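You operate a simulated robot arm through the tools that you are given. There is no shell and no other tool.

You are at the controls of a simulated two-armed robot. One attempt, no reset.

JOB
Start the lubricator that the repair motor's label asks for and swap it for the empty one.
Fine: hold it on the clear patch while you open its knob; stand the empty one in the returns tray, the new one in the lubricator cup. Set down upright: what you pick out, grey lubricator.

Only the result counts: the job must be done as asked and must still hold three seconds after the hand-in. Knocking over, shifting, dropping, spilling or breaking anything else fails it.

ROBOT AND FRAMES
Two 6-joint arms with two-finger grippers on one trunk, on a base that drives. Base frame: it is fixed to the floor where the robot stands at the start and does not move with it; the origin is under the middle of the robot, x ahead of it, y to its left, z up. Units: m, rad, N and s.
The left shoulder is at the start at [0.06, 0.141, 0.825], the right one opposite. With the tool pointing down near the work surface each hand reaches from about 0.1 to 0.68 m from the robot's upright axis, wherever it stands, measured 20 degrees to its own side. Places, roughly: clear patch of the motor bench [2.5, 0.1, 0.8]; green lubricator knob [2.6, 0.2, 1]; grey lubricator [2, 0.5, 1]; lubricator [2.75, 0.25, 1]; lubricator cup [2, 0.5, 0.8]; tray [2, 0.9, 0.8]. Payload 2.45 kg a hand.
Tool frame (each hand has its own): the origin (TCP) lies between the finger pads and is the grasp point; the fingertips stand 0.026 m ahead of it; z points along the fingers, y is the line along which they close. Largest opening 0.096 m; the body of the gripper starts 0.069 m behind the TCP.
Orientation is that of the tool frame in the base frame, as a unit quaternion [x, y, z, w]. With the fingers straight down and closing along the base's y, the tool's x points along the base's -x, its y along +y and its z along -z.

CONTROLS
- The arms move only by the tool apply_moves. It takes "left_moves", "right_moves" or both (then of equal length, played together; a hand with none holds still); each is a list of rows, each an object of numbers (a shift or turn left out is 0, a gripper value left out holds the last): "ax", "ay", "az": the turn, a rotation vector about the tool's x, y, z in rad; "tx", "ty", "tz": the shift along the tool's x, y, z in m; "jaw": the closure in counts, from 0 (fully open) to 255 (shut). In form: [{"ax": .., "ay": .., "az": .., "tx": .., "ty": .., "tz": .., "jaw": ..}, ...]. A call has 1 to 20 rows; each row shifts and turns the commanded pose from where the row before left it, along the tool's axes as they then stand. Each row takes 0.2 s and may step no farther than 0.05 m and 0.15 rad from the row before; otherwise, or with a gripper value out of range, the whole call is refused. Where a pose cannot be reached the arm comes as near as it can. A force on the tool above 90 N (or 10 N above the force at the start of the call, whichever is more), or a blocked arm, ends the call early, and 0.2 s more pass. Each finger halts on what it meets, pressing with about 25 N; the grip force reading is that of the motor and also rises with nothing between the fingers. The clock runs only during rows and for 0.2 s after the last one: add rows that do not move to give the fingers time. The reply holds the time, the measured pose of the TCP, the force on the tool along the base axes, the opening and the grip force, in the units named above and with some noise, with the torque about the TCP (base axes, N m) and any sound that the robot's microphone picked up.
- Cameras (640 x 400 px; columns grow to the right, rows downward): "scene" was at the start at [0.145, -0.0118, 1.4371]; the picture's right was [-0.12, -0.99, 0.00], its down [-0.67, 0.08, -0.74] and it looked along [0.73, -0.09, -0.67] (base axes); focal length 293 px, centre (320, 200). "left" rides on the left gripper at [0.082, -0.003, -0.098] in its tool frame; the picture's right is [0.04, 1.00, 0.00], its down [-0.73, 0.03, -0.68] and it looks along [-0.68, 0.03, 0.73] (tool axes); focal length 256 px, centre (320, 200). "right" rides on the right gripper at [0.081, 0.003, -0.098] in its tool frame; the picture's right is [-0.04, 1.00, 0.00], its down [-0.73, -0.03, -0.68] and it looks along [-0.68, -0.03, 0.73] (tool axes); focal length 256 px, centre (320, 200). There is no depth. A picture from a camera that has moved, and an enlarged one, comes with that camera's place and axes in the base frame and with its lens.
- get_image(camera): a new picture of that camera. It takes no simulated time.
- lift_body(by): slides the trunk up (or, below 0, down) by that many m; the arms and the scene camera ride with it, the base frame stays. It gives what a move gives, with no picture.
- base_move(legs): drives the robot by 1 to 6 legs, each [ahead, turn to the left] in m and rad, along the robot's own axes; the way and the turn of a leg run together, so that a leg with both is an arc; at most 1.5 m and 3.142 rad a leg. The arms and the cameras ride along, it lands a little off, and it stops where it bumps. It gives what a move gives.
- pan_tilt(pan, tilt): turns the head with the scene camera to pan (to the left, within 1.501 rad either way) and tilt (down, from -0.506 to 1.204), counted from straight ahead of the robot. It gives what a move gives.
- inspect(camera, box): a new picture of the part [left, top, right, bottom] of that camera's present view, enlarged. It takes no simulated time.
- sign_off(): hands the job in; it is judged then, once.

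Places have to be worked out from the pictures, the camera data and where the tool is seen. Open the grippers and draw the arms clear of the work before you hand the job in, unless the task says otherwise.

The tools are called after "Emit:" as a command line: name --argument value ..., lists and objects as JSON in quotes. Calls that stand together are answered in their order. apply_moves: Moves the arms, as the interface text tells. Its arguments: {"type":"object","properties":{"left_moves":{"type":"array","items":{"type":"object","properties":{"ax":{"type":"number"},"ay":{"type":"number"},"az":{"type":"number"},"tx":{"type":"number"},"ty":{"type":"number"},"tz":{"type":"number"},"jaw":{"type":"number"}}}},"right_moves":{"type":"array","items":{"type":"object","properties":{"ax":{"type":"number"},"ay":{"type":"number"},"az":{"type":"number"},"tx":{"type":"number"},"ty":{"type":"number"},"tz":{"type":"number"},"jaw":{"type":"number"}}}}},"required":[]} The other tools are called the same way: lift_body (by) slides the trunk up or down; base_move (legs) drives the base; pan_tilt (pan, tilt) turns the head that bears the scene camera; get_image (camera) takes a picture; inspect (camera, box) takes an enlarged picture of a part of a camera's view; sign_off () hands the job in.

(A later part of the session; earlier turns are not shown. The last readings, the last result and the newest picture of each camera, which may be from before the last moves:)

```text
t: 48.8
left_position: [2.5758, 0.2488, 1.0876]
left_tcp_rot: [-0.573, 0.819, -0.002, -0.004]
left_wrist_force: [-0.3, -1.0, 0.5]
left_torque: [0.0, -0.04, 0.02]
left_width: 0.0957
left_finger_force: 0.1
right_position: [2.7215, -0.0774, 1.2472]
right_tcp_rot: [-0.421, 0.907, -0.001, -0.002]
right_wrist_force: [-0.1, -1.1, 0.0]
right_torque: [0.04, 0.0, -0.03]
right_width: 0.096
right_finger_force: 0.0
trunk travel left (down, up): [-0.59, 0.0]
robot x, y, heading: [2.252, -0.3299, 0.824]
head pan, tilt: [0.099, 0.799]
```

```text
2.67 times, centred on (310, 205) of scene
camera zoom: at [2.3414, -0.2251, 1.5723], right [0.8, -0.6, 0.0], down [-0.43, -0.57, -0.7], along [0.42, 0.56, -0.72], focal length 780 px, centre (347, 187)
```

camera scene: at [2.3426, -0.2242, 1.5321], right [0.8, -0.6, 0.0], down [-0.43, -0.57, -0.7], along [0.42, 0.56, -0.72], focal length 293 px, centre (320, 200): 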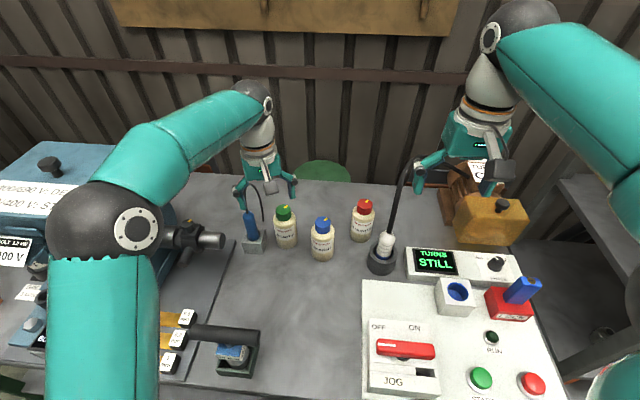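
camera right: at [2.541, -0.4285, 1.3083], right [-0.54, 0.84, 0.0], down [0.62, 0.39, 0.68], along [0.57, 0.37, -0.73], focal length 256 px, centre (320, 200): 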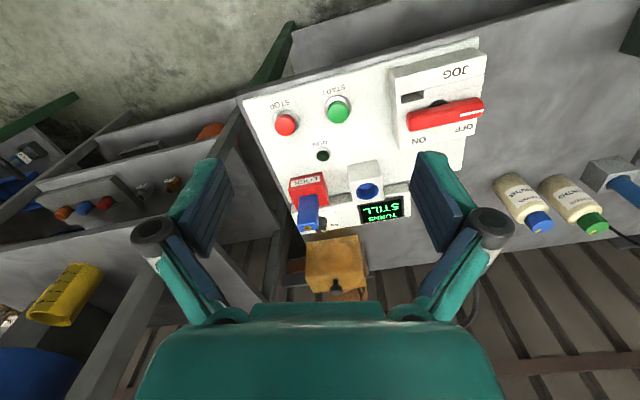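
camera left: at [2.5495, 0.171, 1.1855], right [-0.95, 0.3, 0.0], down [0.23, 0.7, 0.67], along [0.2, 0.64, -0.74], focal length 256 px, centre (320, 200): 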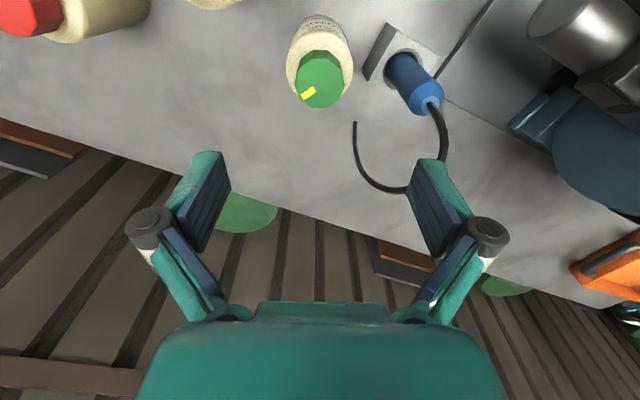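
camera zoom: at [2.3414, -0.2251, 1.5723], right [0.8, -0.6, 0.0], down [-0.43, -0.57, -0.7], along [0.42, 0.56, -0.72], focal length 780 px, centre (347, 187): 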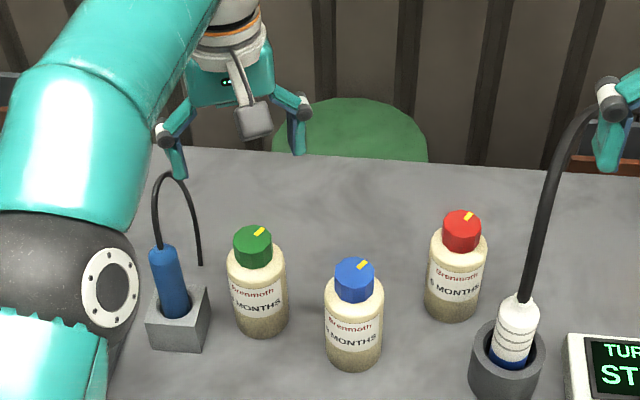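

Column is aligned and the cap's top face is 44 mm wide, the body about 70 mm. I descend to just above the cap and check the alignment again.

Emit:
apply_moves --left_moves '[{"tz": 0.04, "jaw": 12}, {"tz": 0.042}, {}]'

Emit:
get_image --camera "left"

Emit:
inspect --camera "scene" --box '[220, 130, 400, 280]'

```text
t: 49.6
left_position: [2.5753, 0.25, 1.0043]
left_tcp_rot: [-0.574, 0.819, 0.0, -0.003]
left_wrist_force: [-0.3, -0.2, 1.1]
left_torque: [0.02, -0.01, 0.01]
left_width: 0.0914
left_finger_force: 0.1
right_position: [2.7213, -0.0767, 1.2483]
right_tcp_rot: [-0.42, 0.907, -0.001, -0.003]
right_wrist_force: [0.7, 0.5, 0.0]
right_torque: [-0.02, -0.02, -0.02]
right_width: 0.0959
right_finger_force: 0.1
trunk travel left (down, up): [-0.59, 0.0]
robot x, y, heading: [2.2479, -0.332, 0.823]
head pan, tilt: [0.099, 0.799]
```

```text
taken
camera left: at [2.5503, 0.1721, 1.1028], right [-0.95, 0.3, 0.0], down [0.23, 0.7, 0.67], along [0.2, 0.64, -0.74], focal length 256 px, centre (320, 200)
```

left: 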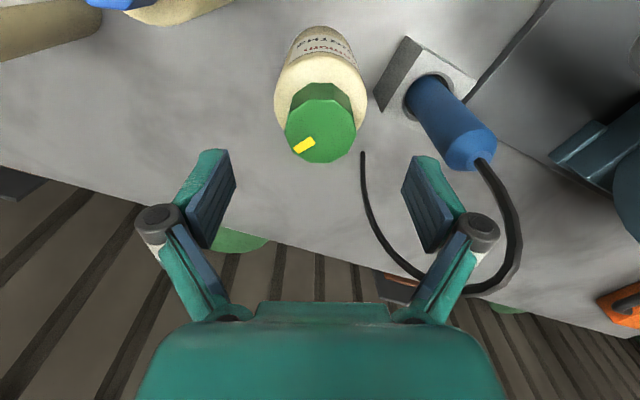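

```text
2.67 times, centred on (310, 205) of scene
camera zoom: at [2.3421, -0.2247, 1.5722], right [0.8, -0.6, 0.0], down [-0.43, -0.57, -0.7], along [0.42, 0.56, -0.72], focal length 780 px, centre (347, 187)
```

zoom: 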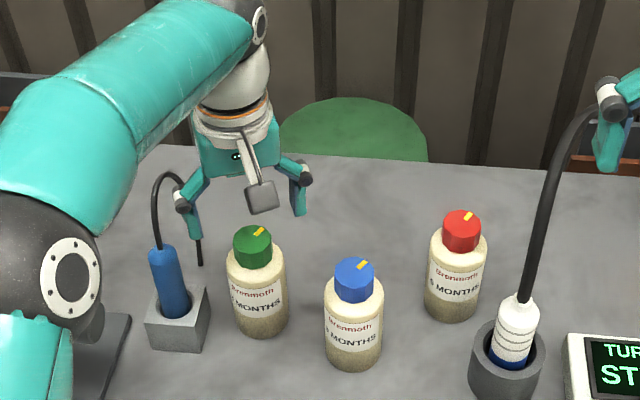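

Both views agree on cap top z≈0.957 and a 6 mm offset towards the robot. I correct that and lower around the body to TCP z≈0.90 (palm just clear of the cap).

Emit:
apply_moves --left_moves '[{"tx": 0.006}, {"tz": 0.035}, {"tz": 0.035}, {"tz": 0.034}, {}]'

Emit:
get_image --camera "left"

Emit:
inspect --camera "scene" --box '[220, 130, 400, 280]'

```text
t: 50.8
left_position: [2.5737, 0.2436, 0.9108]
left_tcp_rot: [-0.574, 0.819, -0.001, 0.004]
left_wrist_force: [2.4, 3.8, 44.7]
left_torque: [-0.76, 0.68, 0.0]
left_width: 0.0916
left_finger_force: 0.0
right_position: [2.7195, -0.0801, 1.2489]
right_tcp_rot: [-0.42, 0.907, 0.001, -0.002]
right_wrist_force: [0.4, 0.1, -0.7]
right_torque: [0.03, -0.04, 0.03]
right_width: 0.0961
right_finger_force: 0.0
trunk travel left (down, up): [-0.59, 0.0]
robot x, y, heading: [2.251, -0.333, 0.823]
head pan, tilt: [0.099, 0.799]
```

```text
taken
camera left: at [2.5473, 0.1653, 1.0063], right [-0.95, 0.3, -0.01], down [0.22, 0.7, 0.69], along [0.21, 0.65, -0.73], focal length 256 px, centre (320, 200)
```

left: 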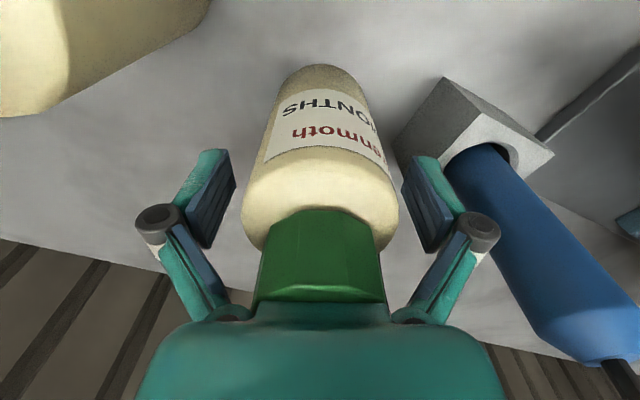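

```text
2.67 times, centred on (310, 205) of scene
camera zoom: at [2.3399, -0.2285, 1.5733], right [0.8, -0.6, 0.0], down [-0.43, -0.57, -0.7], along [0.42, 0.56, -0.71], focal length 780 px, centre (347, 187)
```

zoom: 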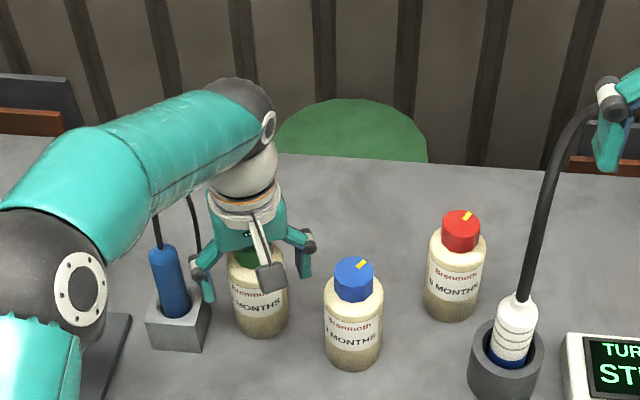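

The palm just touched the cap (45 N), so the cap top is slightly higher than judged. I back off 16 mm and close on the body.

Emit:
apply_moves --left_moves '[{"tz": -0.016}, {}]'

```text
t: 51.4
left_position: [2.573, 0.2412, 0.9148]
left_tcp_rot: [-0.574, 0.819, -0.001, -0.005]
left_wrist_force: [-0.4, 0.5, 0.7]
left_torque: [-0.02, 0.01, -0.02]
left_width: 0.0917
left_finger_force: 0.1
right_position: [2.7212, -0.0781, 1.2472]
right_tcp_rot: [-0.42, 0.907, -0.001, -0.004]
right_wrist_force: [-0.7, 0.7, 0.3]
right_torque: [0.01, -0.01, 0.05]
right_width: 0.0961
right_finger_force: 0.1
trunk travel left (down, up): [-0.59, 0.0]
robot x, y, heading: [2.2482, -0.3326, 0.824]
head pan, tilt: [0.099, 0.799]
```

Free now at TCP z 0.915. I close the left gripper on the body.

Emit:
apply_moves --left_moves '[{"jaw": 255}, {}, {}, {}]'

Emit:
get_image --camera "left"

```text
t: 52.4
left_position: [2.5733, 0.2426, 0.915]
left_tcp_rot: [-0.574, 0.819, -0.001, -0.003]
left_wrist_force: [-0.1, 0.1, -0.5]
left_torque: [-0.07, 0.05, 0.02]
left_width: 0.0595
left_finger_force: 24.9
right_position: [2.7221, -0.0762, 1.2472]
right_tcp_rot: [-0.421, 0.907, -0.001, -0.004]
right_wrist_force: [-0.3, 1.1, -1.0]
right_torque: [0.03, -0.04, 0.02]
right_width: 0.096
right_finger_force: 0.0
trunk travel left (down, up): [-0.59, 0.0]
robot x, y, heading: [2.2535, -0.3335, 0.821]
head pan, tilt: [0.099, 0.799]
```

```text
taken
camera left: at [2.5478, 0.1654, 1.0138], right [-0.95, 0.3, 0.0], down [0.23, 0.7, 0.67], along [0.2, 0.64, -0.74], focal length 256 px, centre (320, 200)
```

left: 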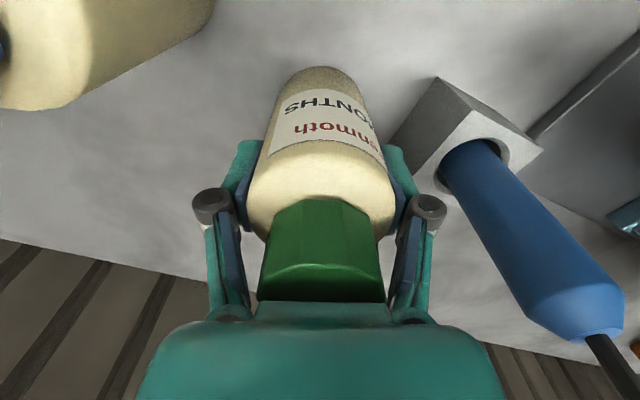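

Gripped: width 59.5 mm, 25 N. I lift it 10 cm straight up and check it hangs upright.

Emit:
apply_moves --left_moves '[{"tz": -0.02}, {"tz": -0.04}, {"tz": -0.04}, {}]'

Emit:
get_image --camera "scene"

Emit:
get_image --camera "left"

```text
t: 53.4
left_position: [2.5721, 0.243, 1.0163]
left_tcp_rot: [-0.574, 0.819, -0.001, -0.004]
left_wrist_force: [-0.1, 0.5, -4.8]
left_torque: [0.03, 0.0, -0.03]
left_width: 0.0393
left_finger_force: 25.3
right_position: [2.7231, -0.0761, 1.246]
right_tcp_rot: [-0.421, 0.907, -0.001, -0.004]
right_wrist_force: [0.7, 0.0, -0.1]
right_torque: [0.0, 0.01, 0.02]
right_width: 0.096
right_finger_force: 0.0
trunk travel left (down, up): [-0.59, 0.0]
robot x, y, heading: [2.2526, -0.3324, 0.824]
head pan, tilt: [0.099, 0.799]
```

```text
taken
camera scene: at [2.3428, -0.2237, 1.572], right [0.8, -0.6, 0.0], down [-0.43, -0.57, -0.7], along [0.42, 0.56, -0.72], focal length 293 px, centre (320, 200)
```

scene: 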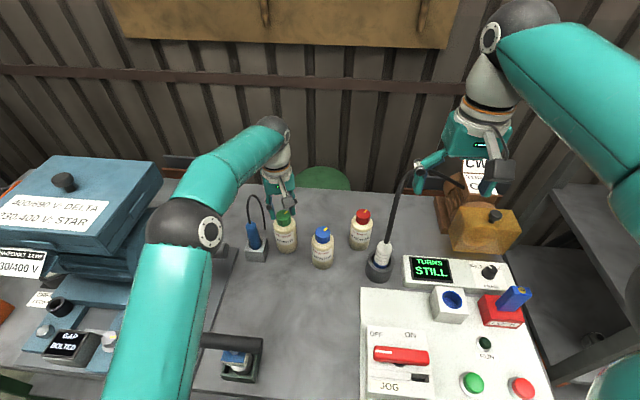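

```text
taken
camera left: at [2.547, 0.1668, 1.1145], right [-0.95, 0.3, 0.0], down [0.23, 0.7, 0.67], along [0.2, 0.64, -0.74], focal length 256 px, centre (320, 200)
```

left: 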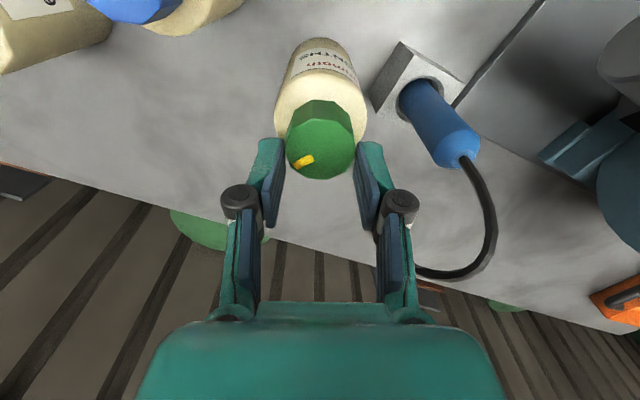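

The grip width dropped to 39 mm with 4.8 N pull: the fingers slid up onto the cap. I look closely to see whether the bottle is hanging by the cap or still standing.

Emit:
inspect --camera "scene" --box '[230, 160, 390, 280]'

Emit:
inspect --camera "left" --box '[220, 20, 420, 220]'

Emit:
get_image --camera "right"

```text
3.33 times, centred on (310, 220) of scene
camera zoom: at [2.3428, -0.2237, 1.572], right [0.8, -0.6, 0.0], down [-0.43, -0.57, -0.7], along [0.42, 0.56, -0.72], focal length 975 px, centre (353, 133)
```

zoom: 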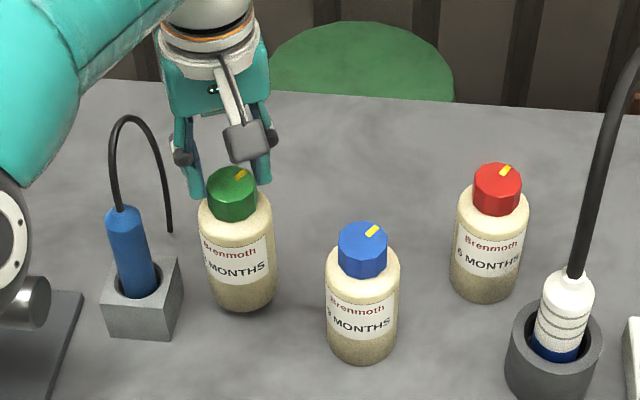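

```text
2.00 times, centred on (320, 120) of left
camera zoom: at [2.547, 0.1668, 1.1145], right [-0.95, 0.3, 0.0], down [0.23, 0.7, 0.67], along [0.2, 0.64, -0.74], focal length 512 px, centre (320, 360)
```

zoom: 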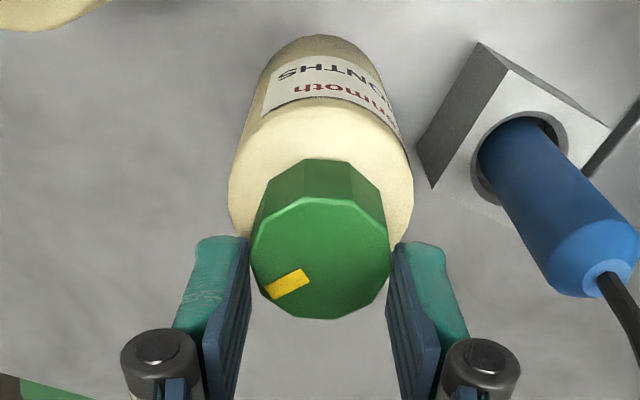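

```text
taken
camera right: at [2.6666, -0.1346, 1.3453], right [-0.74, 0.68, 0.0], down [0.5, 0.54, 0.67], along [0.46, 0.5, -0.74], focal length 256 px, centre (320, 200)
```

right: 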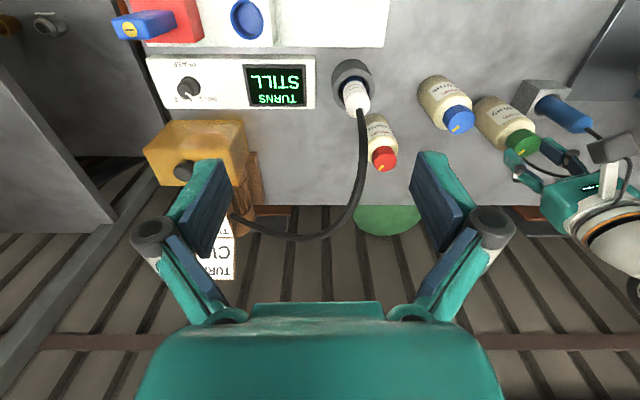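

There is a dark gap shadow under the bottle and the pull equals its weight: it hangs by the cap between the fingertips, just off the bench. I lower it very gently until the load disappears.

Emit:
apply_moves --left_moves '[{"tz": 0.003}, {"tz": 0.003}, {"tz": 0.002}, {}]'

Emit:
inspect --camera "scene" --box '[250, 190, 330, 270]'

```text
t: 54.4
left_position: [2.5726, 0.2437, 1.0078]
left_tcp_rot: [-0.574, 0.819, -0.001, -0.004]
left_wrist_force: [0.9, 0.4, -4.7]
left_torque: [0.07, -0.02, 0.0]
left_width: 0.0394
left_finger_force: 25.3
right_position: [2.722, -0.0768, 1.2472]
right_tcp_rot: [-0.42, 0.907, -0.001, -0.004]
right_wrist_force: [0.3, 0.4, 0.0]
right_torque: [0.06, 0.03, 0.0]
right_width: 0.096
right_finger_force: 0.1
trunk travel left (down, up): [-0.59, 0.0]
robot x, y, heading: [2.2484, -0.3356, 0.828]
head pan, tilt: [0.099, 0.799]
```

```text
5.00 times, centred on (290, 230) of scene
camera zoom: at [2.3427, -0.224, 1.572], right [0.8, -0.6, 0.0], down [-0.43, -0.57, -0.7], along [0.42, 0.56, -0.72], focal length 1463 px, centre (470, 50)
```

zoom: 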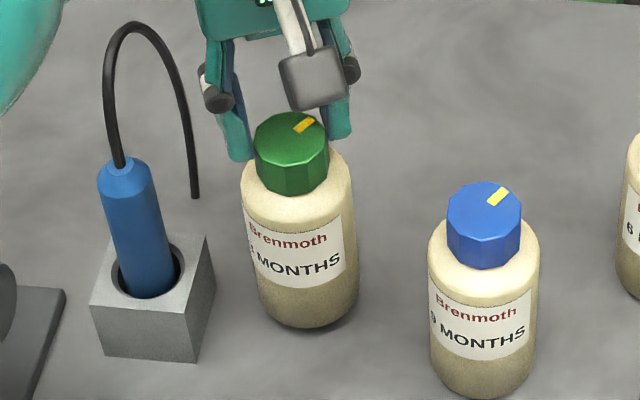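

Still hanging with full weight. I keep lowering slowly.

Emit:
apply_moves --left_moves '[{"tz": 0.003}, {"tz": 0.003}, {"tz": 0.002}, {}]'

```text
t: 55.4
left_position: [2.5728, 0.2416, 1.0002]
left_tcp_rot: [-0.573, 0.819, -0.001, -0.003]
left_wrist_force: [0.4, -0.3, -4.4]
left_torque: [0.04, -0.01, 0.0]
left_width: 0.0392
left_finger_force: 25.1
right_position: [2.7224, -0.0765, 1.248]
right_tcp_rot: [-0.42, 0.907, -0.001, -0.004]
right_wrist_force: [0.7, 0.5, 1.6]
right_torque: [0.01, 0.0, 0.03]
right_width: 0.096
right_finger_force: 0.1
trunk travel left (down, up): [-0.59, 0.0]
robot x, y, heading: [2.2542, -0.3293, 0.821]
head pan, tilt: [0.099, 0.799]
```

Still the full weight. I continue lowering in small steps.

Emit:
apply_moves --left_moves '[{"tz": 0.003}, {"tz": 0.003}, {"tz": 0.002}, {}]'

Emit:
inspect --camera "scene" --box '[250, 190, 330, 270]'

```text
t: 56.4
left_position: [2.5739, 0.2423, 0.9941]
left_tcp_rot: [-0.573, 0.82, 0.0, -0.001]
left_wrist_force: [2.2, 2.0, 16.7]
left_torque: [-0.02, -0.01, 0.04]
left_width: 0.0393
left_finger_force: 24.8
right_position: [2.7213, -0.0777, 1.2475]
right_tcp_rot: [-0.42, 0.907, 0.0, -0.003]
right_wrist_force: [-0.2, -0.2, -0.4]
right_torque: [0.02, 0.02, -0.01]
right_width: 0.0957
right_finger_force: 0.0
trunk travel left (down, up): [-0.59, 0.0]
robot x, y, heading: [2.2548, -0.3318, 0.817]
head pan, tilt: [0.099, 0.799]
```

```text
5.00 times, centred on (290, 230) of scene
camera zoom: at [2.3416, -0.226, 1.5724], right [0.8, -0.6, 0.0], down [-0.43, -0.57, -0.7], along [0.42, 0.56, -0.72], focal length 1463 px, centre (470, 50)
```

zoom: 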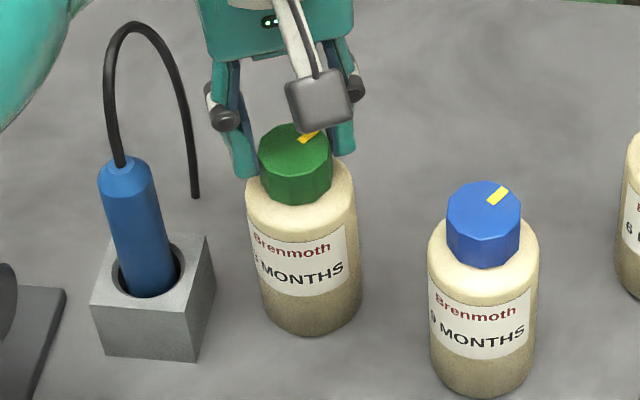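

The bottle now stands on the bench again (TCP z 0.994, load reversed). I open, lower to get the fingertips to the bottom of the cap, and regrip the full cap height.

Emit:
apply_moves --left_moves '[{"tz": -0.002, "jaw": 80}, {}, {"tz": 0.01}, {"tz": 0.008}, {}]'

Emit:
inspect --camera "scene" --box '[250, 190, 330, 270]'

Emit:
get_image --camera "left"

```text
t: 57.6
left_position: [2.574, 0.2412, 0.9764]
left_tcp_rot: [-0.574, 0.819, -0.001, -0.003]
left_wrist_force: [-0.2, 0.3, -0.3]
left_torque: [-0.04, -0.01, 0.0]
left_width: 0.0658
left_finger_force: 0.0
right_position: [2.7226, -0.0776, 1.2483]
right_tcp_rot: [-0.42, 0.907, 0.0, -0.004]
right_wrist_force: [-0.2, -0.6, -0.1]
right_torque: [0.0, 0.0, 0.04]
right_width: 0.0964
right_finger_force: 0.0
trunk travel left (down, up): [-0.59, 0.0]
robot x, y, heading: [2.2541, -0.3374, 0.823]
head pan, tilt: [0.099, 0.799]
```

```text
5.00 times, centred on (290, 230) of scene
camera zoom: at [2.3423, -0.2246, 1.5721], right [0.8, -0.6, 0.0], down [-0.43, -0.57, -0.7], along [0.42, 0.56, -0.72], focal length 1463 px, centre (470, 50)
```

zoom: 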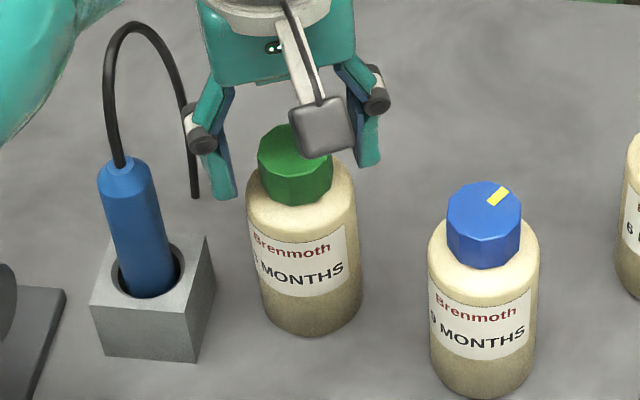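

```text
taken
camera left: at [2.5483, 0.1644, 1.0738], right [-0.95, 0.3, 0.0], down [0.23, 0.7, 0.67], along [0.2, 0.64, -0.74], focal length 256 px, centre (320, 200)
```

left: 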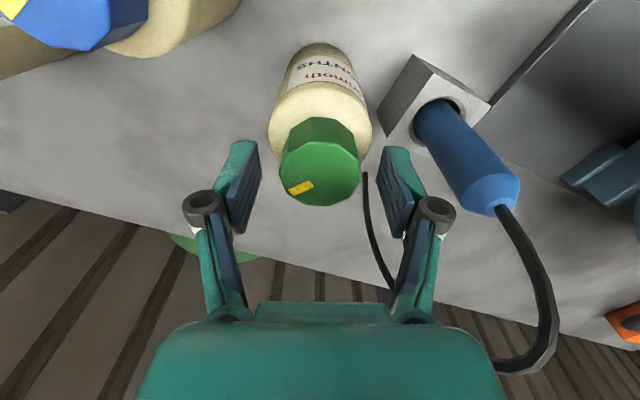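

The bottle still stands upright in place. I nudge 4 mm towards the robot to centre on the cap, lower 6 mm and close.

Emit:
apply_moves --left_moves '[{"tx": 0.004}, {"tz": 0.006}, {"jaw": 255}, {}, {}, {}]'

Emit:
get_image --camera "left"

```text
t: 59.0
left_position: [2.5729, 0.2368, 0.9736]
left_tcp_rot: [-0.574, 0.819, -0.001, 0.001]
left_wrist_force: [3.8, 4.1, 21.7]
left_torque: [0.1, -0.09, 0.05]
left_width: 0.039
left_finger_force: 24.9
right_position: [2.7209, -0.0768, 1.2474]
right_tcp_rot: [-0.42, 0.907, -0.001, -0.003]
right_wrist_force: [-0.3, -0.4, -0.5]
right_torque: [-0.04, -0.02, 0.0]
right_width: 0.0961
right_finger_force: 0.1
trunk travel left (down, up): [-0.59, 0.0]
robot x, y, heading: [2.2571, -0.3316, 0.823]
head pan, tilt: [0.099, 0.799]
```

```text
taken
camera left: at [2.5463, 0.1597, 1.0708], right [-0.95, 0.3, 0.0], down [0.22, 0.7, 0.68], along [0.21, 0.65, -0.73], focal length 256 px, centre (320, 200)
```

left: 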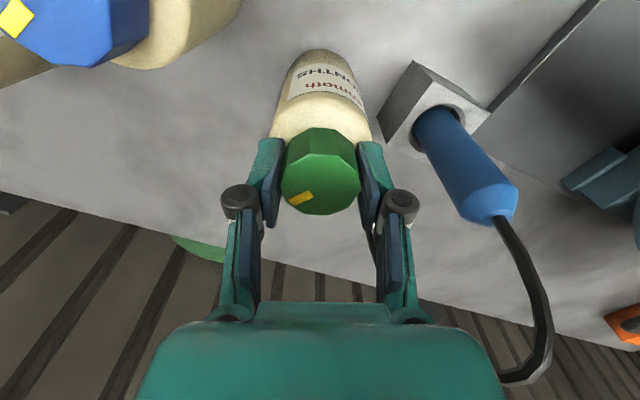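

Gripped on the full cap (39 mm). I lift slowly 4 cm and check the load and the bottle's bottom.

Emit:
apply_moves --left_moves '[{"tz": -0.003}, {"tz": -0.005}, {"tz": -0.006}, {"tz": -0.008}, {"tz": -0.008}, {"tz": -0.008}, {"tz": -0.006}, {}]'

Emit:
inspect --camera "scene" --box '[230, 170, 350, 290]'

Emit:
get_image --camera "left"

```text
t: 60.8
left_position: [2.5729, 0.2384, 1.0133]
left_tcp_rot: [-0.574, 0.819, -0.001, -0.003]
left_wrist_force: [-1.0, -1.4, -5.2]
left_torque: [0.03, 0.04, -0.03]
left_width: 0.0389
left_finger_force: 25.1
right_position: [2.722, -0.0754, 1.2471]
right_tcp_rot: [-0.42, 0.907, 0.0, -0.003]
right_wrist_force: [0.1, 0.9, -0.4]
right_torque: [-0.02, 0.03, -0.01]
right_width: 0.096
right_finger_force: 0.0
trunk travel left (down, up): [-0.59, 0.0]
robot x, y, heading: [2.2509, -0.3312, 0.821]
head pan, tilt: [0.099, 0.799]
```

```text
3.33 times, centred on (290, 230) of scene
camera zoom: at [2.3427, -0.2239, 1.572], right [0.8, -0.6, 0.0], down [-0.43, -0.57, -0.7], along [0.42, 0.56, -0.72], focal length 975 px, centre (420, 100)
```

zoom: 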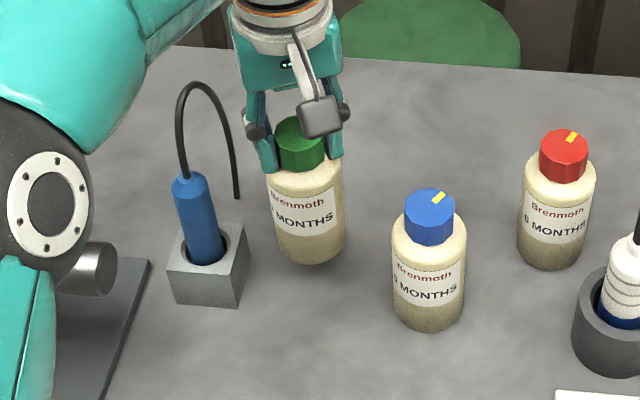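

```text
taken
camera left: at [2.5475, 0.1604, 1.1111], right [-0.95, 0.3, 0.0], down [0.23, 0.7, 0.67], along [0.2, 0.64, -0.74], focal length 256 px, centre (320, 200)
```

left: 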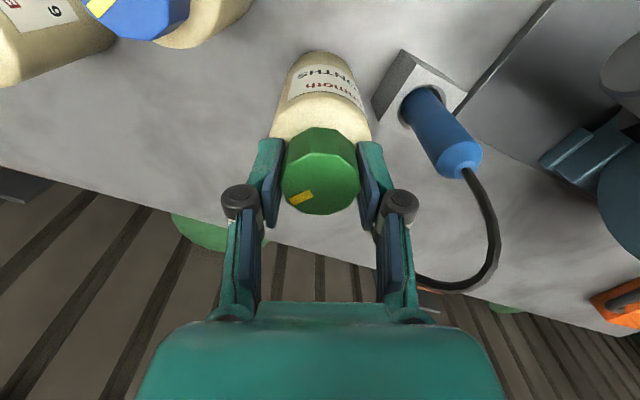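

Holding well (5 N load), bottom about 4 cm up. I carry it slowly to the clear patch near (2.51, 0.08).

Emit:
apply_moves --left_moves '[{"tx": 0.008}, {"tx": 0.015}, {"tx": 0.018, "ty": 0.001}, {"tx": 0.018, "ty": 0.001}, {"tx": 0.018, "ty": 0.001}, {"tx": 0.018, "ty": 0.001}, {"tx": 0.018, "ty": 0.001}, {"tx": 0.018}, {"tx": 0.018}, {"tx": 0.013}, {"tx": 0.008}, {}]'

Emit:
get_image --camera "scene"

Emit:
get_image --camera "left"

```text
t: 63.4
left_position: [2.5115, 0.0796, 1.0154]
left_tcp_rot: [-0.574, 0.819, -0.002, -0.004]
left_wrist_force: [-0.9, 0.4, -5.8]
left_torque: [0.01, -0.01, 0.02]
left_width: 0.0387
left_finger_force: 25.0
right_position: [2.7224, -0.0758, 1.247]
right_tcp_rot: [-0.419, 0.908, -0.002, -0.003]
right_wrist_force: [-0.1, -0.5, -0.2]
right_torque: [0.0, 0.03, 0.01]
right_width: 0.096
right_finger_force: 0.0
trunk travel left (down, up): [-0.59, 0.0]
robot x, y, heading: [2.2552, -0.332, 0.823]
head pan, tilt: [0.099, 0.799]
```

```text
taken
camera scene: at [2.3426, -0.224, 1.572], right [0.8, -0.6, 0.0], down [-0.43, -0.57, -0.7], along [0.42, 0.56, -0.72], focal length 293 px, centre (320, 200)
```

scene: 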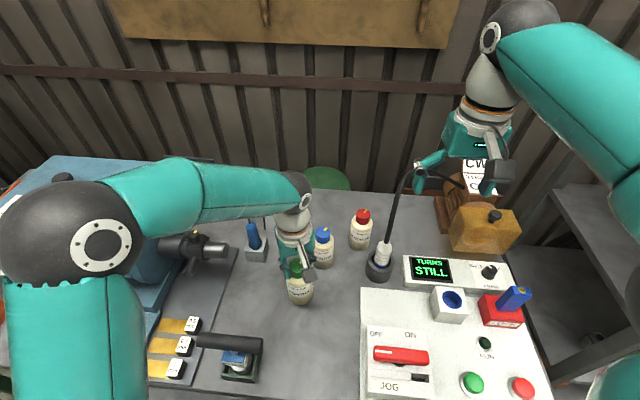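

```text
taken
camera left: at [2.4846, 0.0024, 1.1125], right [-0.95, 0.3, 0.0], down [0.23, 0.7, 0.67], along [0.2, 0.64, -0.74], focal length 256 px, centre (320, 200)
```

left: 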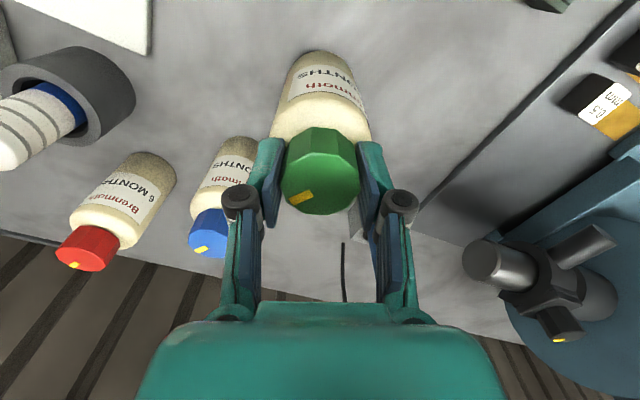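

At the patch. I lower the bottle gently onto the bench.

Emit:
apply_moves --left_moves '[{"tz": 0.006}, {"tz": 0.008}, {"tz": 0.008}, {"tz": 0.008}, {"tz": 0.005}, {"tz": 0.003}, {}]'

```text
t: 65.0
left_position: [2.5087, 0.0789, 0.977]
left_tcp_rot: [-0.573, 0.819, -0.001, -0.003]
left_wrist_force: [-0.5, 0.8, -5.2]
left_torque: [-0.01, 0.0, -0.04]
left_width: 0.0387
left_finger_force: 24.5
right_position: [2.7216, -0.0763, 1.2471]
right_tcp_rot: [-0.42, 0.907, -0.001, -0.003]
right_wrist_force: [-0.3, 0.2, -0.1]
right_torque: [-0.04, 0.02, 0.01]
right_width: 0.0958
right_finger_force: 0.0
trunk travel left (down, up): [-0.59, 0.0]
robot x, y, heading: [2.252, -0.3348, 0.822]
head pan, tilt: [0.099, 0.799]
```

Not touching yet; I go down a few millimetres more.

Emit:
apply_moves --left_moves '[{"tz": 0.002}, {"tz": 0.0015}, {}]'

```text
t: 65.8
left_position: [2.5084, 0.0796, 0.9741]
left_tcp_rot: [-0.574, 0.819, 0.0, -0.003]
left_wrist_force: [0.5, 0.3, -1.7]
left_torque: [-0.11, 0.05, -0.01]
left_width: 0.0385
left_finger_force: 24.7
right_position: [2.7215, -0.077, 1.2468]
right_tcp_rot: [-0.42, 0.907, -0.001, -0.004]
right_wrist_force: [-0.8, 0.3, -0.2]
right_torque: [0.01, -0.02, 0.01]
right_width: 0.0961
right_finger_force: 0.0
trunk travel left (down, up): [-0.59, 0.0]
robot x, y, heading: [2.2527, -0.3332, 0.818]
head pan, tilt: [0.099, 0.799]
```

The bottle is touching the bench (load nearly gone) and the left hand still steadies it by the cap. I look closely for any markings on how its knob opens.

Emit:
inspect --camera "scene" --box '[275, 250, 325, 310]'

Emit:
inspect --camera "scene" --box '[310, 200, 380, 270]'

Emit:
inspect --camera "left" --box '[260, 40, 390, 230]'

```text
6.67 times, centred on (300, 280) of scene
camera zoom: at [2.3424, -0.2244, 1.5722], right [0.8, -0.6, 0.0], down [-0.43, -0.57, -0.7], along [0.42, 0.56, -0.72], focal length 1951 px, centre (453, -333)
```

zoom: 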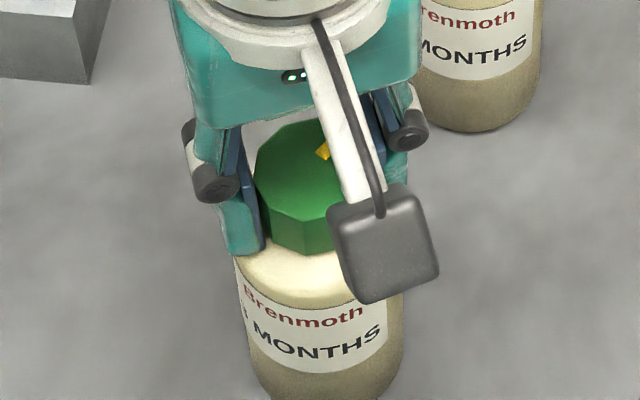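

```text
5.71 times, centred on (345, 235) of scene
camera zoom: at [2.3424, -0.2244, 1.5722], right [0.8, -0.6, 0.0], down [-0.43, -0.57, -0.7], along [0.42, 0.56, -0.72], focal length 1672 px, centre (177, 0)
```

zoom: 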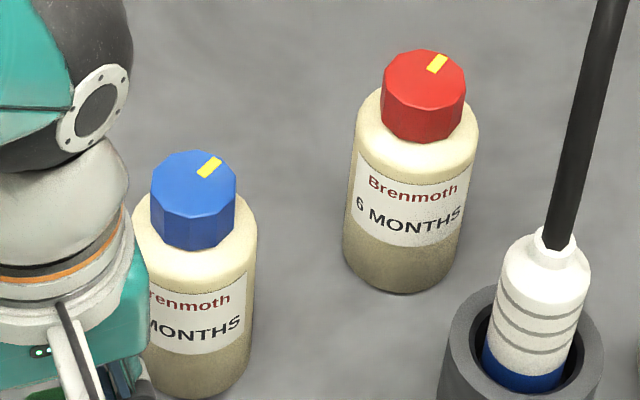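

```text
2.11 times, centred on (325, 135) of left
camera zoom: at [2.4832, 0.0018, 1.0718], right [-0.95, 0.3, 0.0], down [0.23, 0.7, 0.67], along [0.2, 0.64, -0.74], focal length 539 px, centre (310, 337)
```

zoom: 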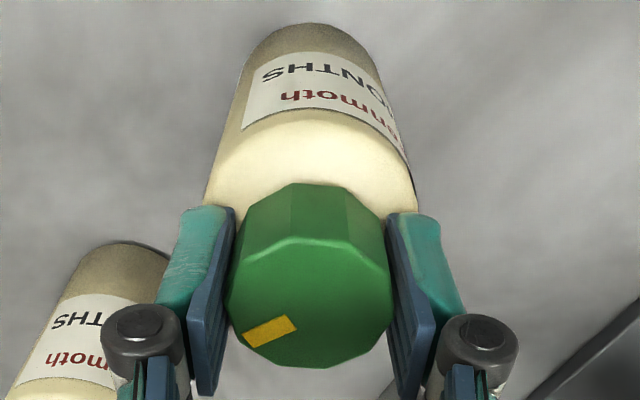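

No arrows on it, so I will turn the knob counter-clockwise (standard opening) and watch torque and sound. First I bring the right hand back from the cable and yaw it about 59° left so it can hold the bottle's body from the right-front, below the left hand.

Emit:
apply_moves --right_moves '[{"tx": 0.05}, {"tx": 0.05}, {"tx": 0.05}, {"az": -0.147}, {"az": -0.147}, {"az": -0.147}, {"az": -0.147}, {"az": -0.147}, {"az": -0.147}, {"az": -0.147}, {}]'

Emit:
get_image --camera "scene"

```text
t: 68.2
left_position: [2.5087, 0.0781, 0.9743]
left_tcp_rot: [-0.574, 0.819, -0.002, -0.003]
left_wrist_force: [-0.1, 0.9, -1.2]
left_torque: [0.02, -0.04, 0.02]
left_width: 0.0389
left_finger_force: 24.8
right_position: [2.6245, -0.1903, 1.2491]
right_tcp_rot: [0.813, -0.583, -0.002, 0.004]
right_wrist_force: [-0.7, -0.4, 0.1]
right_torque: [0.0, -0.01, -0.01]
right_width: 0.0961
right_finger_force: 0.1
trunk travel left (down, up): [-0.59, 0.0]
robot x, y, heading: [2.2493, -0.3372, 0.822]
head pan, tilt: [0.099, 0.799]
```

```text
taken
camera scene: at [2.3425, -0.2243, 1.5721], right [0.8, -0.6, 0.0], down [-0.43, -0.57, -0.7], along [0.42, 0.56, -0.72], focal length 293 px, centre (320, 200)
```

scene: 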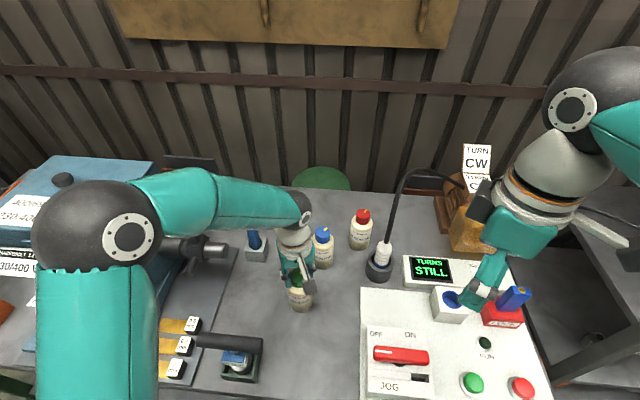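

Yaw is right (108.8°). Now I tilt the right hand 50° so its fingers point left, forward and down.

Emit:
apply_moves --right_moves '[{"ay": -0.1455}, {"ay": -0.1455}, {"ay": -0.1455}, {"ay": -0.1455}, {"ay": -0.1455}, {"ay": -0.1455}, {}]'

Emit:
get_image --camera "scene"

Emit:
get_image --camera "right"

```text
t: 69.8
left_position: [2.5088, 0.0786, 0.974]
left_tcp_rot: [-0.574, 0.819, -0.001, -0.003]
left_wrist_force: [-0.5, -0.2, -0.7]
left_torque: [-0.11, 0.01, 0.01]
left_width: 0.0388
left_finger_force: 25.3
right_position: [2.6253, -0.1899, 1.2493]
right_tcp_rot: [0.735, -0.53, -0.345, -0.245]
right_wrist_force: [-1.0, 0.3, 0.6]
right_torque: [-0.01, 0.0, 0.01]
right_width: 0.0963
right_finger_force: 0.1
trunk travel left (down, up): [-0.59, 0.0]
robot x, y, heading: [2.2508, -0.3359, 0.824]
head pan, tilt: [0.099, 0.799]
```

```text
taken
camera scene: at [2.3424, -0.2244, 1.5721], right [0.8, -0.6, 0.0], down [-0.43, -0.57, -0.7], along [0.42, 0.56, -0.72], focal length 293 px, centre (320, 200)
```

scene: 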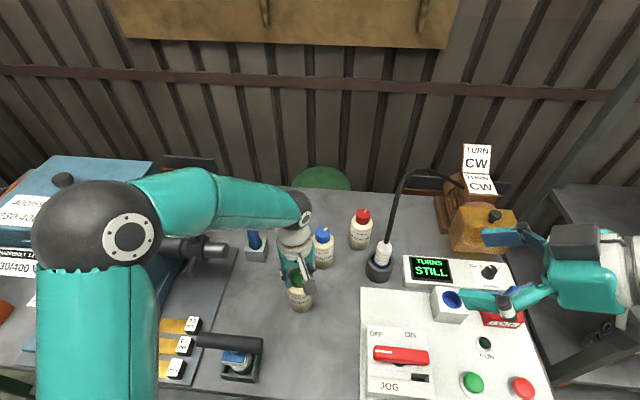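

```text
taken
camera right: at [2.6619, -0.3117, 1.2493], right [-0.96, -0.29, 0.04], down [0.05, -0.04, 1.0], along [-0.29, 0.96, 0.05], focal length 256 px, centre (320, 200)
```

right: 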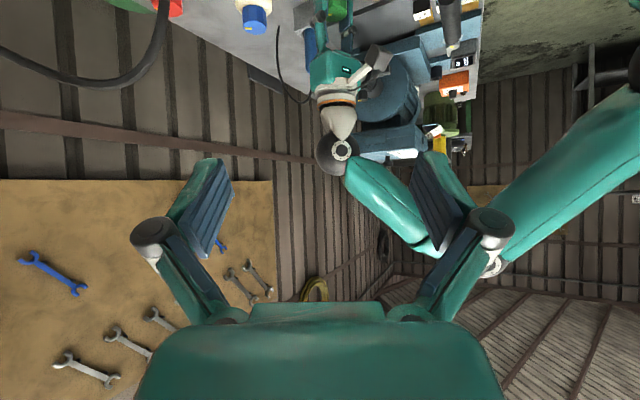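

The right tool now points (−0.25, 0.73, −0.64). I move it down to a pre-grasp point about 13 cm back from the bottle body along its own axis.

Emit:
apply_moves --right_moves '[{"tx": 0.01235, "ty": 0.00314, "tz": 0.0414}, {"tx": 0.01235, "ty": 0.00314, "tz": 0.0414}, {"tx": 0.01235, "ty": 0.00314, "tz": 0.0414}, {"tx": 0.01235, "ty": 0.00314, "tz": 0.0414}, {"tx": 0.01235, "ty": 0.00314, "tz": 0.0414}, {"tx": 0.01235, "ty": 0.00314, "tz": 0.0414}, {"tx": 0.01235, "ty": 0.00314, "tz": 0.0414}, {"tx": 0.01235, "ty": 0.00314, "tz": 0.0414}, {}]'

Emit:
get_image --camera "scene"

Emit:
get_image --camera "right"

Emit:
get_image --camera "left"

```text
t: 71.8
left_position: [2.5094, 0.0779, 0.9728]
left_tcp_rot: [-0.574, 0.819, 0.0, -0.003]
left_wrist_force: [0.6, -0.6, -0.5]
left_torque: [-0.13, 0.0, 0.0]
left_width: 0.0386
left_finger_force: 25.6
right_position: [2.5583, -0.0089, 0.9826]
right_tcp_rot: [0.737, -0.529, -0.347, -0.238]
right_wrist_force: [0.0, 0.8, -0.1]
right_torque: [-0.01, -0.06, -0.01]
right_width: 0.0963
right_finger_force: 0.1
right hand out of reach, approached as far as the arm can: row 7, 8
trunk travel left (down, up): [-0.59, 0.0]
robot x, y, heading: [2.2496, -0.3321, 0.823]
head pan, tilt: [0.099, 0.799]
```

```text
taken
camera scene: at [2.3425, -0.2245, 1.5721], right [0.8, -0.6, 0.0], down [-0.43, -0.57, -0.7], along [0.42, 0.56, -0.72], focal length 293 px, centre (320, 200)
```

scene: 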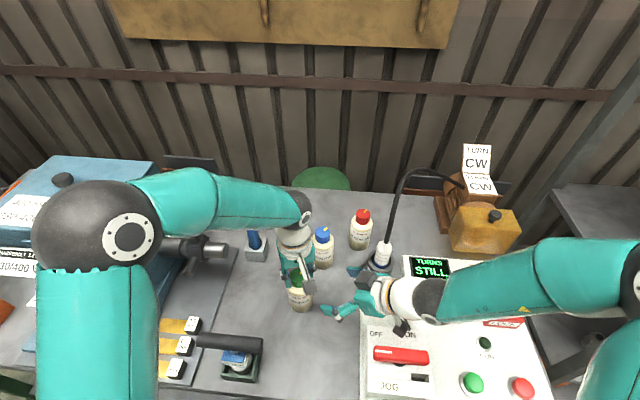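

```text
taken
camera right: at [2.5965, -0.131, 0.9833], right [-0.95, -0.3, 0.05], down [0.06, -0.03, 1.0], along [-0.3, 0.95, 0.04], focal length 256 px, centre (320, 200)
```

right: 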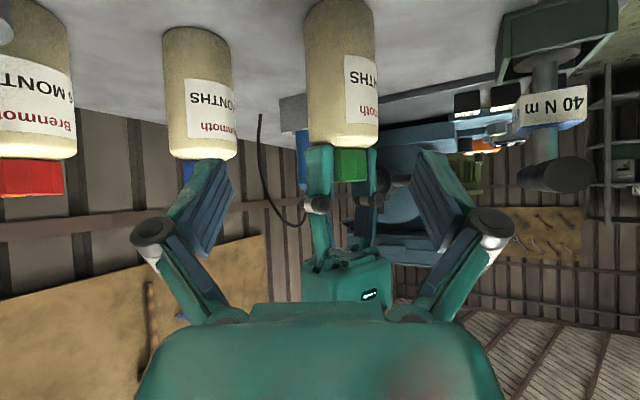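

```text
taken
camera left: at [2.4834, 0.0018, 1.0717], right [-0.95, 0.3, 0.0], down [0.23, 0.7, 0.67], along [0.2, 0.64, -0.74], focal length 256 px, centre (320, 200)
```

left: 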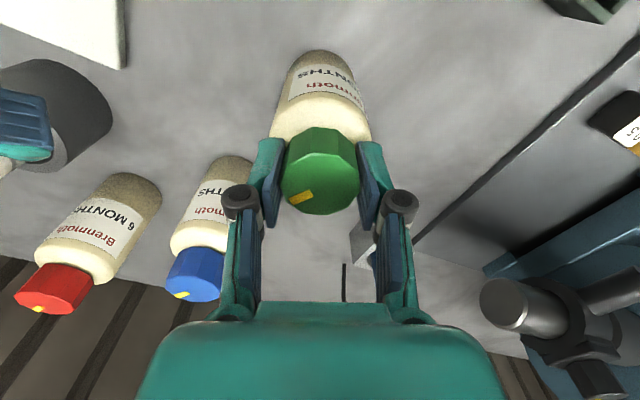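

The right arm ran short at the last two rows, ending about 14 cm from the grasp point. I try the remaining sideways correction to see what is reachable in this posture.

Emit:
apply_moves --right_moves '[{"tx": 0.009, "ty": 0.01}, {"tx": 0.008, "ty": 0.009}, {"tz": 0.03}, {}]'

```text
t: 72.8
left_position: [2.5091, 0.08, 0.974]
left_tcp_rot: [-0.574, 0.819, -0.001, -0.003]
left_wrist_force: [0.1, -0.5, -0.8]
left_torque: [-0.12, -0.05, -0.02]
left_width: 0.0387
left_finger_force: 24.8
right_position: [2.5594, 0.006, 0.9795]
right_tcp_rot: [0.736, -0.53, -0.345, -0.24]
right_wrist_force: [0.8, -0.1, -0.4]
right_torque: [0.07, 0.0, -0.02]
right_width: 0.0959
right_finger_force: 0.0
right hand out of reach, approached as far as the arm can: row 1, 2, 3
trunk travel left (down, up): [-0.59, 0.0]
robot x, y, heading: [2.2481, -0.3319, 0.821]
head pan, tilt: [0.099, 0.799]
```

That direction is out of the right arm's reach; a more forward-pointing approach should do. First I release the cap with the left hand (the bottle stands on the bench), rise, and turn the left hand clockwise so its camera will be out of the way and it has room for a counter-clockwise twist.

Emit:
apply_moves --left_moves '[{"jaw": 70}, {}, {"tz": -0.01}, {"tz": -0.02}, {"tz": -0.04}, {"tz": -0.04}, {"tz": -0.04}, {}]' --right_moves '[{"tz": -0.02}, {"tz": -0.03}, {}, {}, {}, {}, {}, {}]'

Emit:
get_image --camera "left"

Emit:
get_image --camera "right"

```text
t: 74.6
left_position: [2.5079, 0.081, 1.123]
left_tcp_rot: [-0.573, 0.82, -0.001, -0.004]
left_wrist_force: [0.5, 0.3, 0.7]
left_torque: [0.01, 0.0, -0.01]
left_width: 0.0694
left_finger_force: 0.1
right_position: [2.5732, -0.0303, 1.012]
right_tcp_rot: [0.735, -0.531, -0.344, -0.244]
right_wrist_force: [0.0, 0.2, -0.1]
right_torque: [0.0, 0.03, -0.01]
right_width: 0.096
right_finger_force: 0.0
trunk travel left (down, up): [-0.59, 0.0]
robot x, y, heading: [2.2521, -0.3337, 0.824]
head pan, tilt: [0.099, 0.799]
```

```text
taken
camera left: at [2.4825, 0.0036, 1.2214], right [-0.95, 0.3, 0.0], down [0.23, 0.7, 0.67], along [0.2, 0.64, -0.74], focal length 256 px, centre (320, 200)
```

left: 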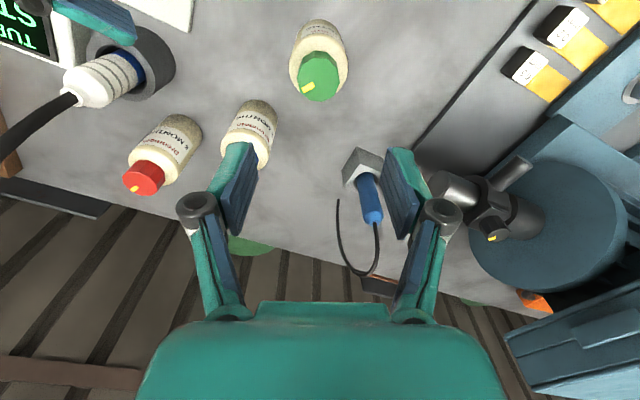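

```text
taken
camera right: at [2.6108, -0.1513, 1.0121], right [-0.95, -0.29, 0.04], down [0.05, -0.03, 1.0], along [-0.29, 0.96, 0.05], focal length 256 px, centre (320, 200)
```

right: 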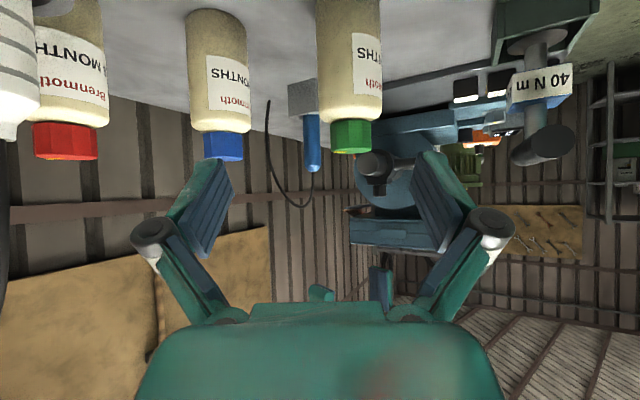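

The bottle stands by itself; its cap spans z 0.947–0.978 and the body is 62 mm wide. I turn the left hand clockwise about 120° above it while the right hand yaws back about 30°.

Emit:
apply_moves --left_moves '[{"az": 0.149}, {"az": 0.149}, {"az": 0.149}, {"az": 0.149}, {"az": 0.149}, {"az": 0.149}, {"az": 0.149}, {"az": 0.149}, {"az": 0.149}, {"az": 0.149}, {"az": 0.149}, {"az": 0.149}, {"az": 0.149}, {"az": 0.149}, {}]' --right_moves '[{"ax": 0.102, "az": 0.0855}, {"ax": 0.102, "az": 0.0855}, {"ax": 0.102, "az": 0.0855}, {"ax": 0.102, "az": 0.0855}, {}, {}, {}, {}, {}, {}, {}, {}, {}, {}, {}]'

Emit:
get_image --camera "scene"

Emit:
get_image --camera "right"

Emit:
get_image --camera "left"

```text
t: 77.8
left_position: [2.51, 0.0811, 1.1224]
left_tcp_rot: [0.42, 0.908, -0.004, -0.001]
left_wrist_force: [-0.2, 0.4, -0.8]
left_torque: [0.0, 0.05, 0.03]
left_width: 0.0694
left_finger_force: 0.0
right_position: [2.5986, -0.0418, 1.0411]
right_tcp_rot: [0.653, -0.651, -0.294, -0.252]
right_wrist_force: [0.1, -1.1, 0.6]
right_torque: [0.0, -0.02, 0.04]
right_width: 0.096
right_finger_force: 0.1
right hand out of reach, approached as far as the arm can: row 1, 2, 3, 4
trunk travel left (down, up): [-0.59, 0.0]
robot x, y, heading: [2.2536, -0.3331, 0.823]
head pan, tilt: [0.099, 0.799]
```

```text
taken
camera scene: at [2.3424, -0.2245, 1.5721], right [0.8, -0.6, 0.0], down [-0.43, -0.57, -0.7], along [0.42, 0.56, -0.72], focal length 293 px, centre (320, 200)
```

scene: 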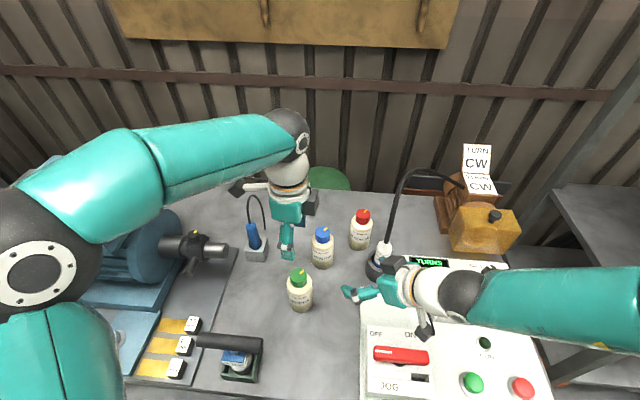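

```text
taken
camera right: at [2.5986, -0.168, 1.0513], right [-1.0, 0.0, 0.08], down [0.08, 0.03, 1.0], along [0.0, 1.0, -0.03], focal length 256 px, centre (320, 200)
```

right: 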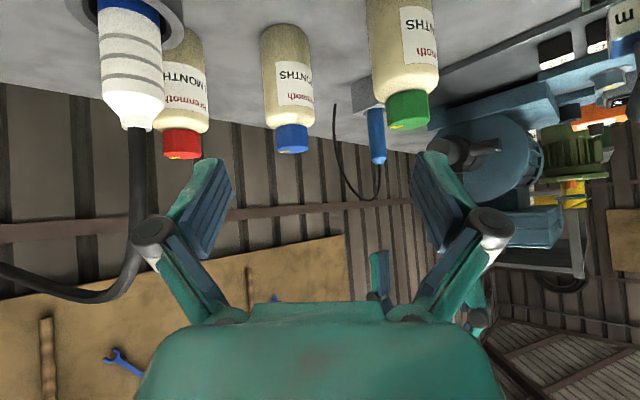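

```text
taken
camera left: at [2.4533, 0.1411, 1.2211], right [0.74, 0.68, -0.01], down [0.5, -0.54, 0.68], along [0.46, -0.5, -0.73], focal length 256 px, centre (320, 200)
```

left: 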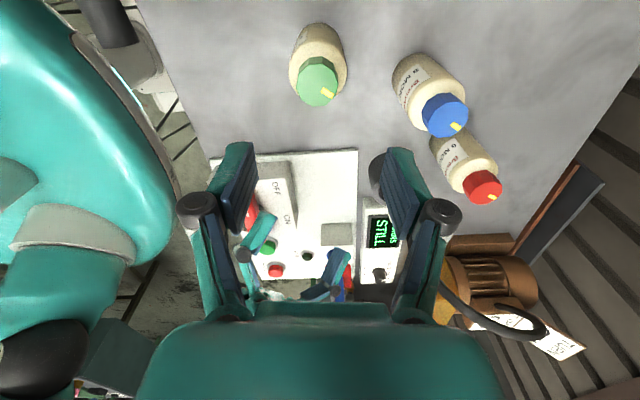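

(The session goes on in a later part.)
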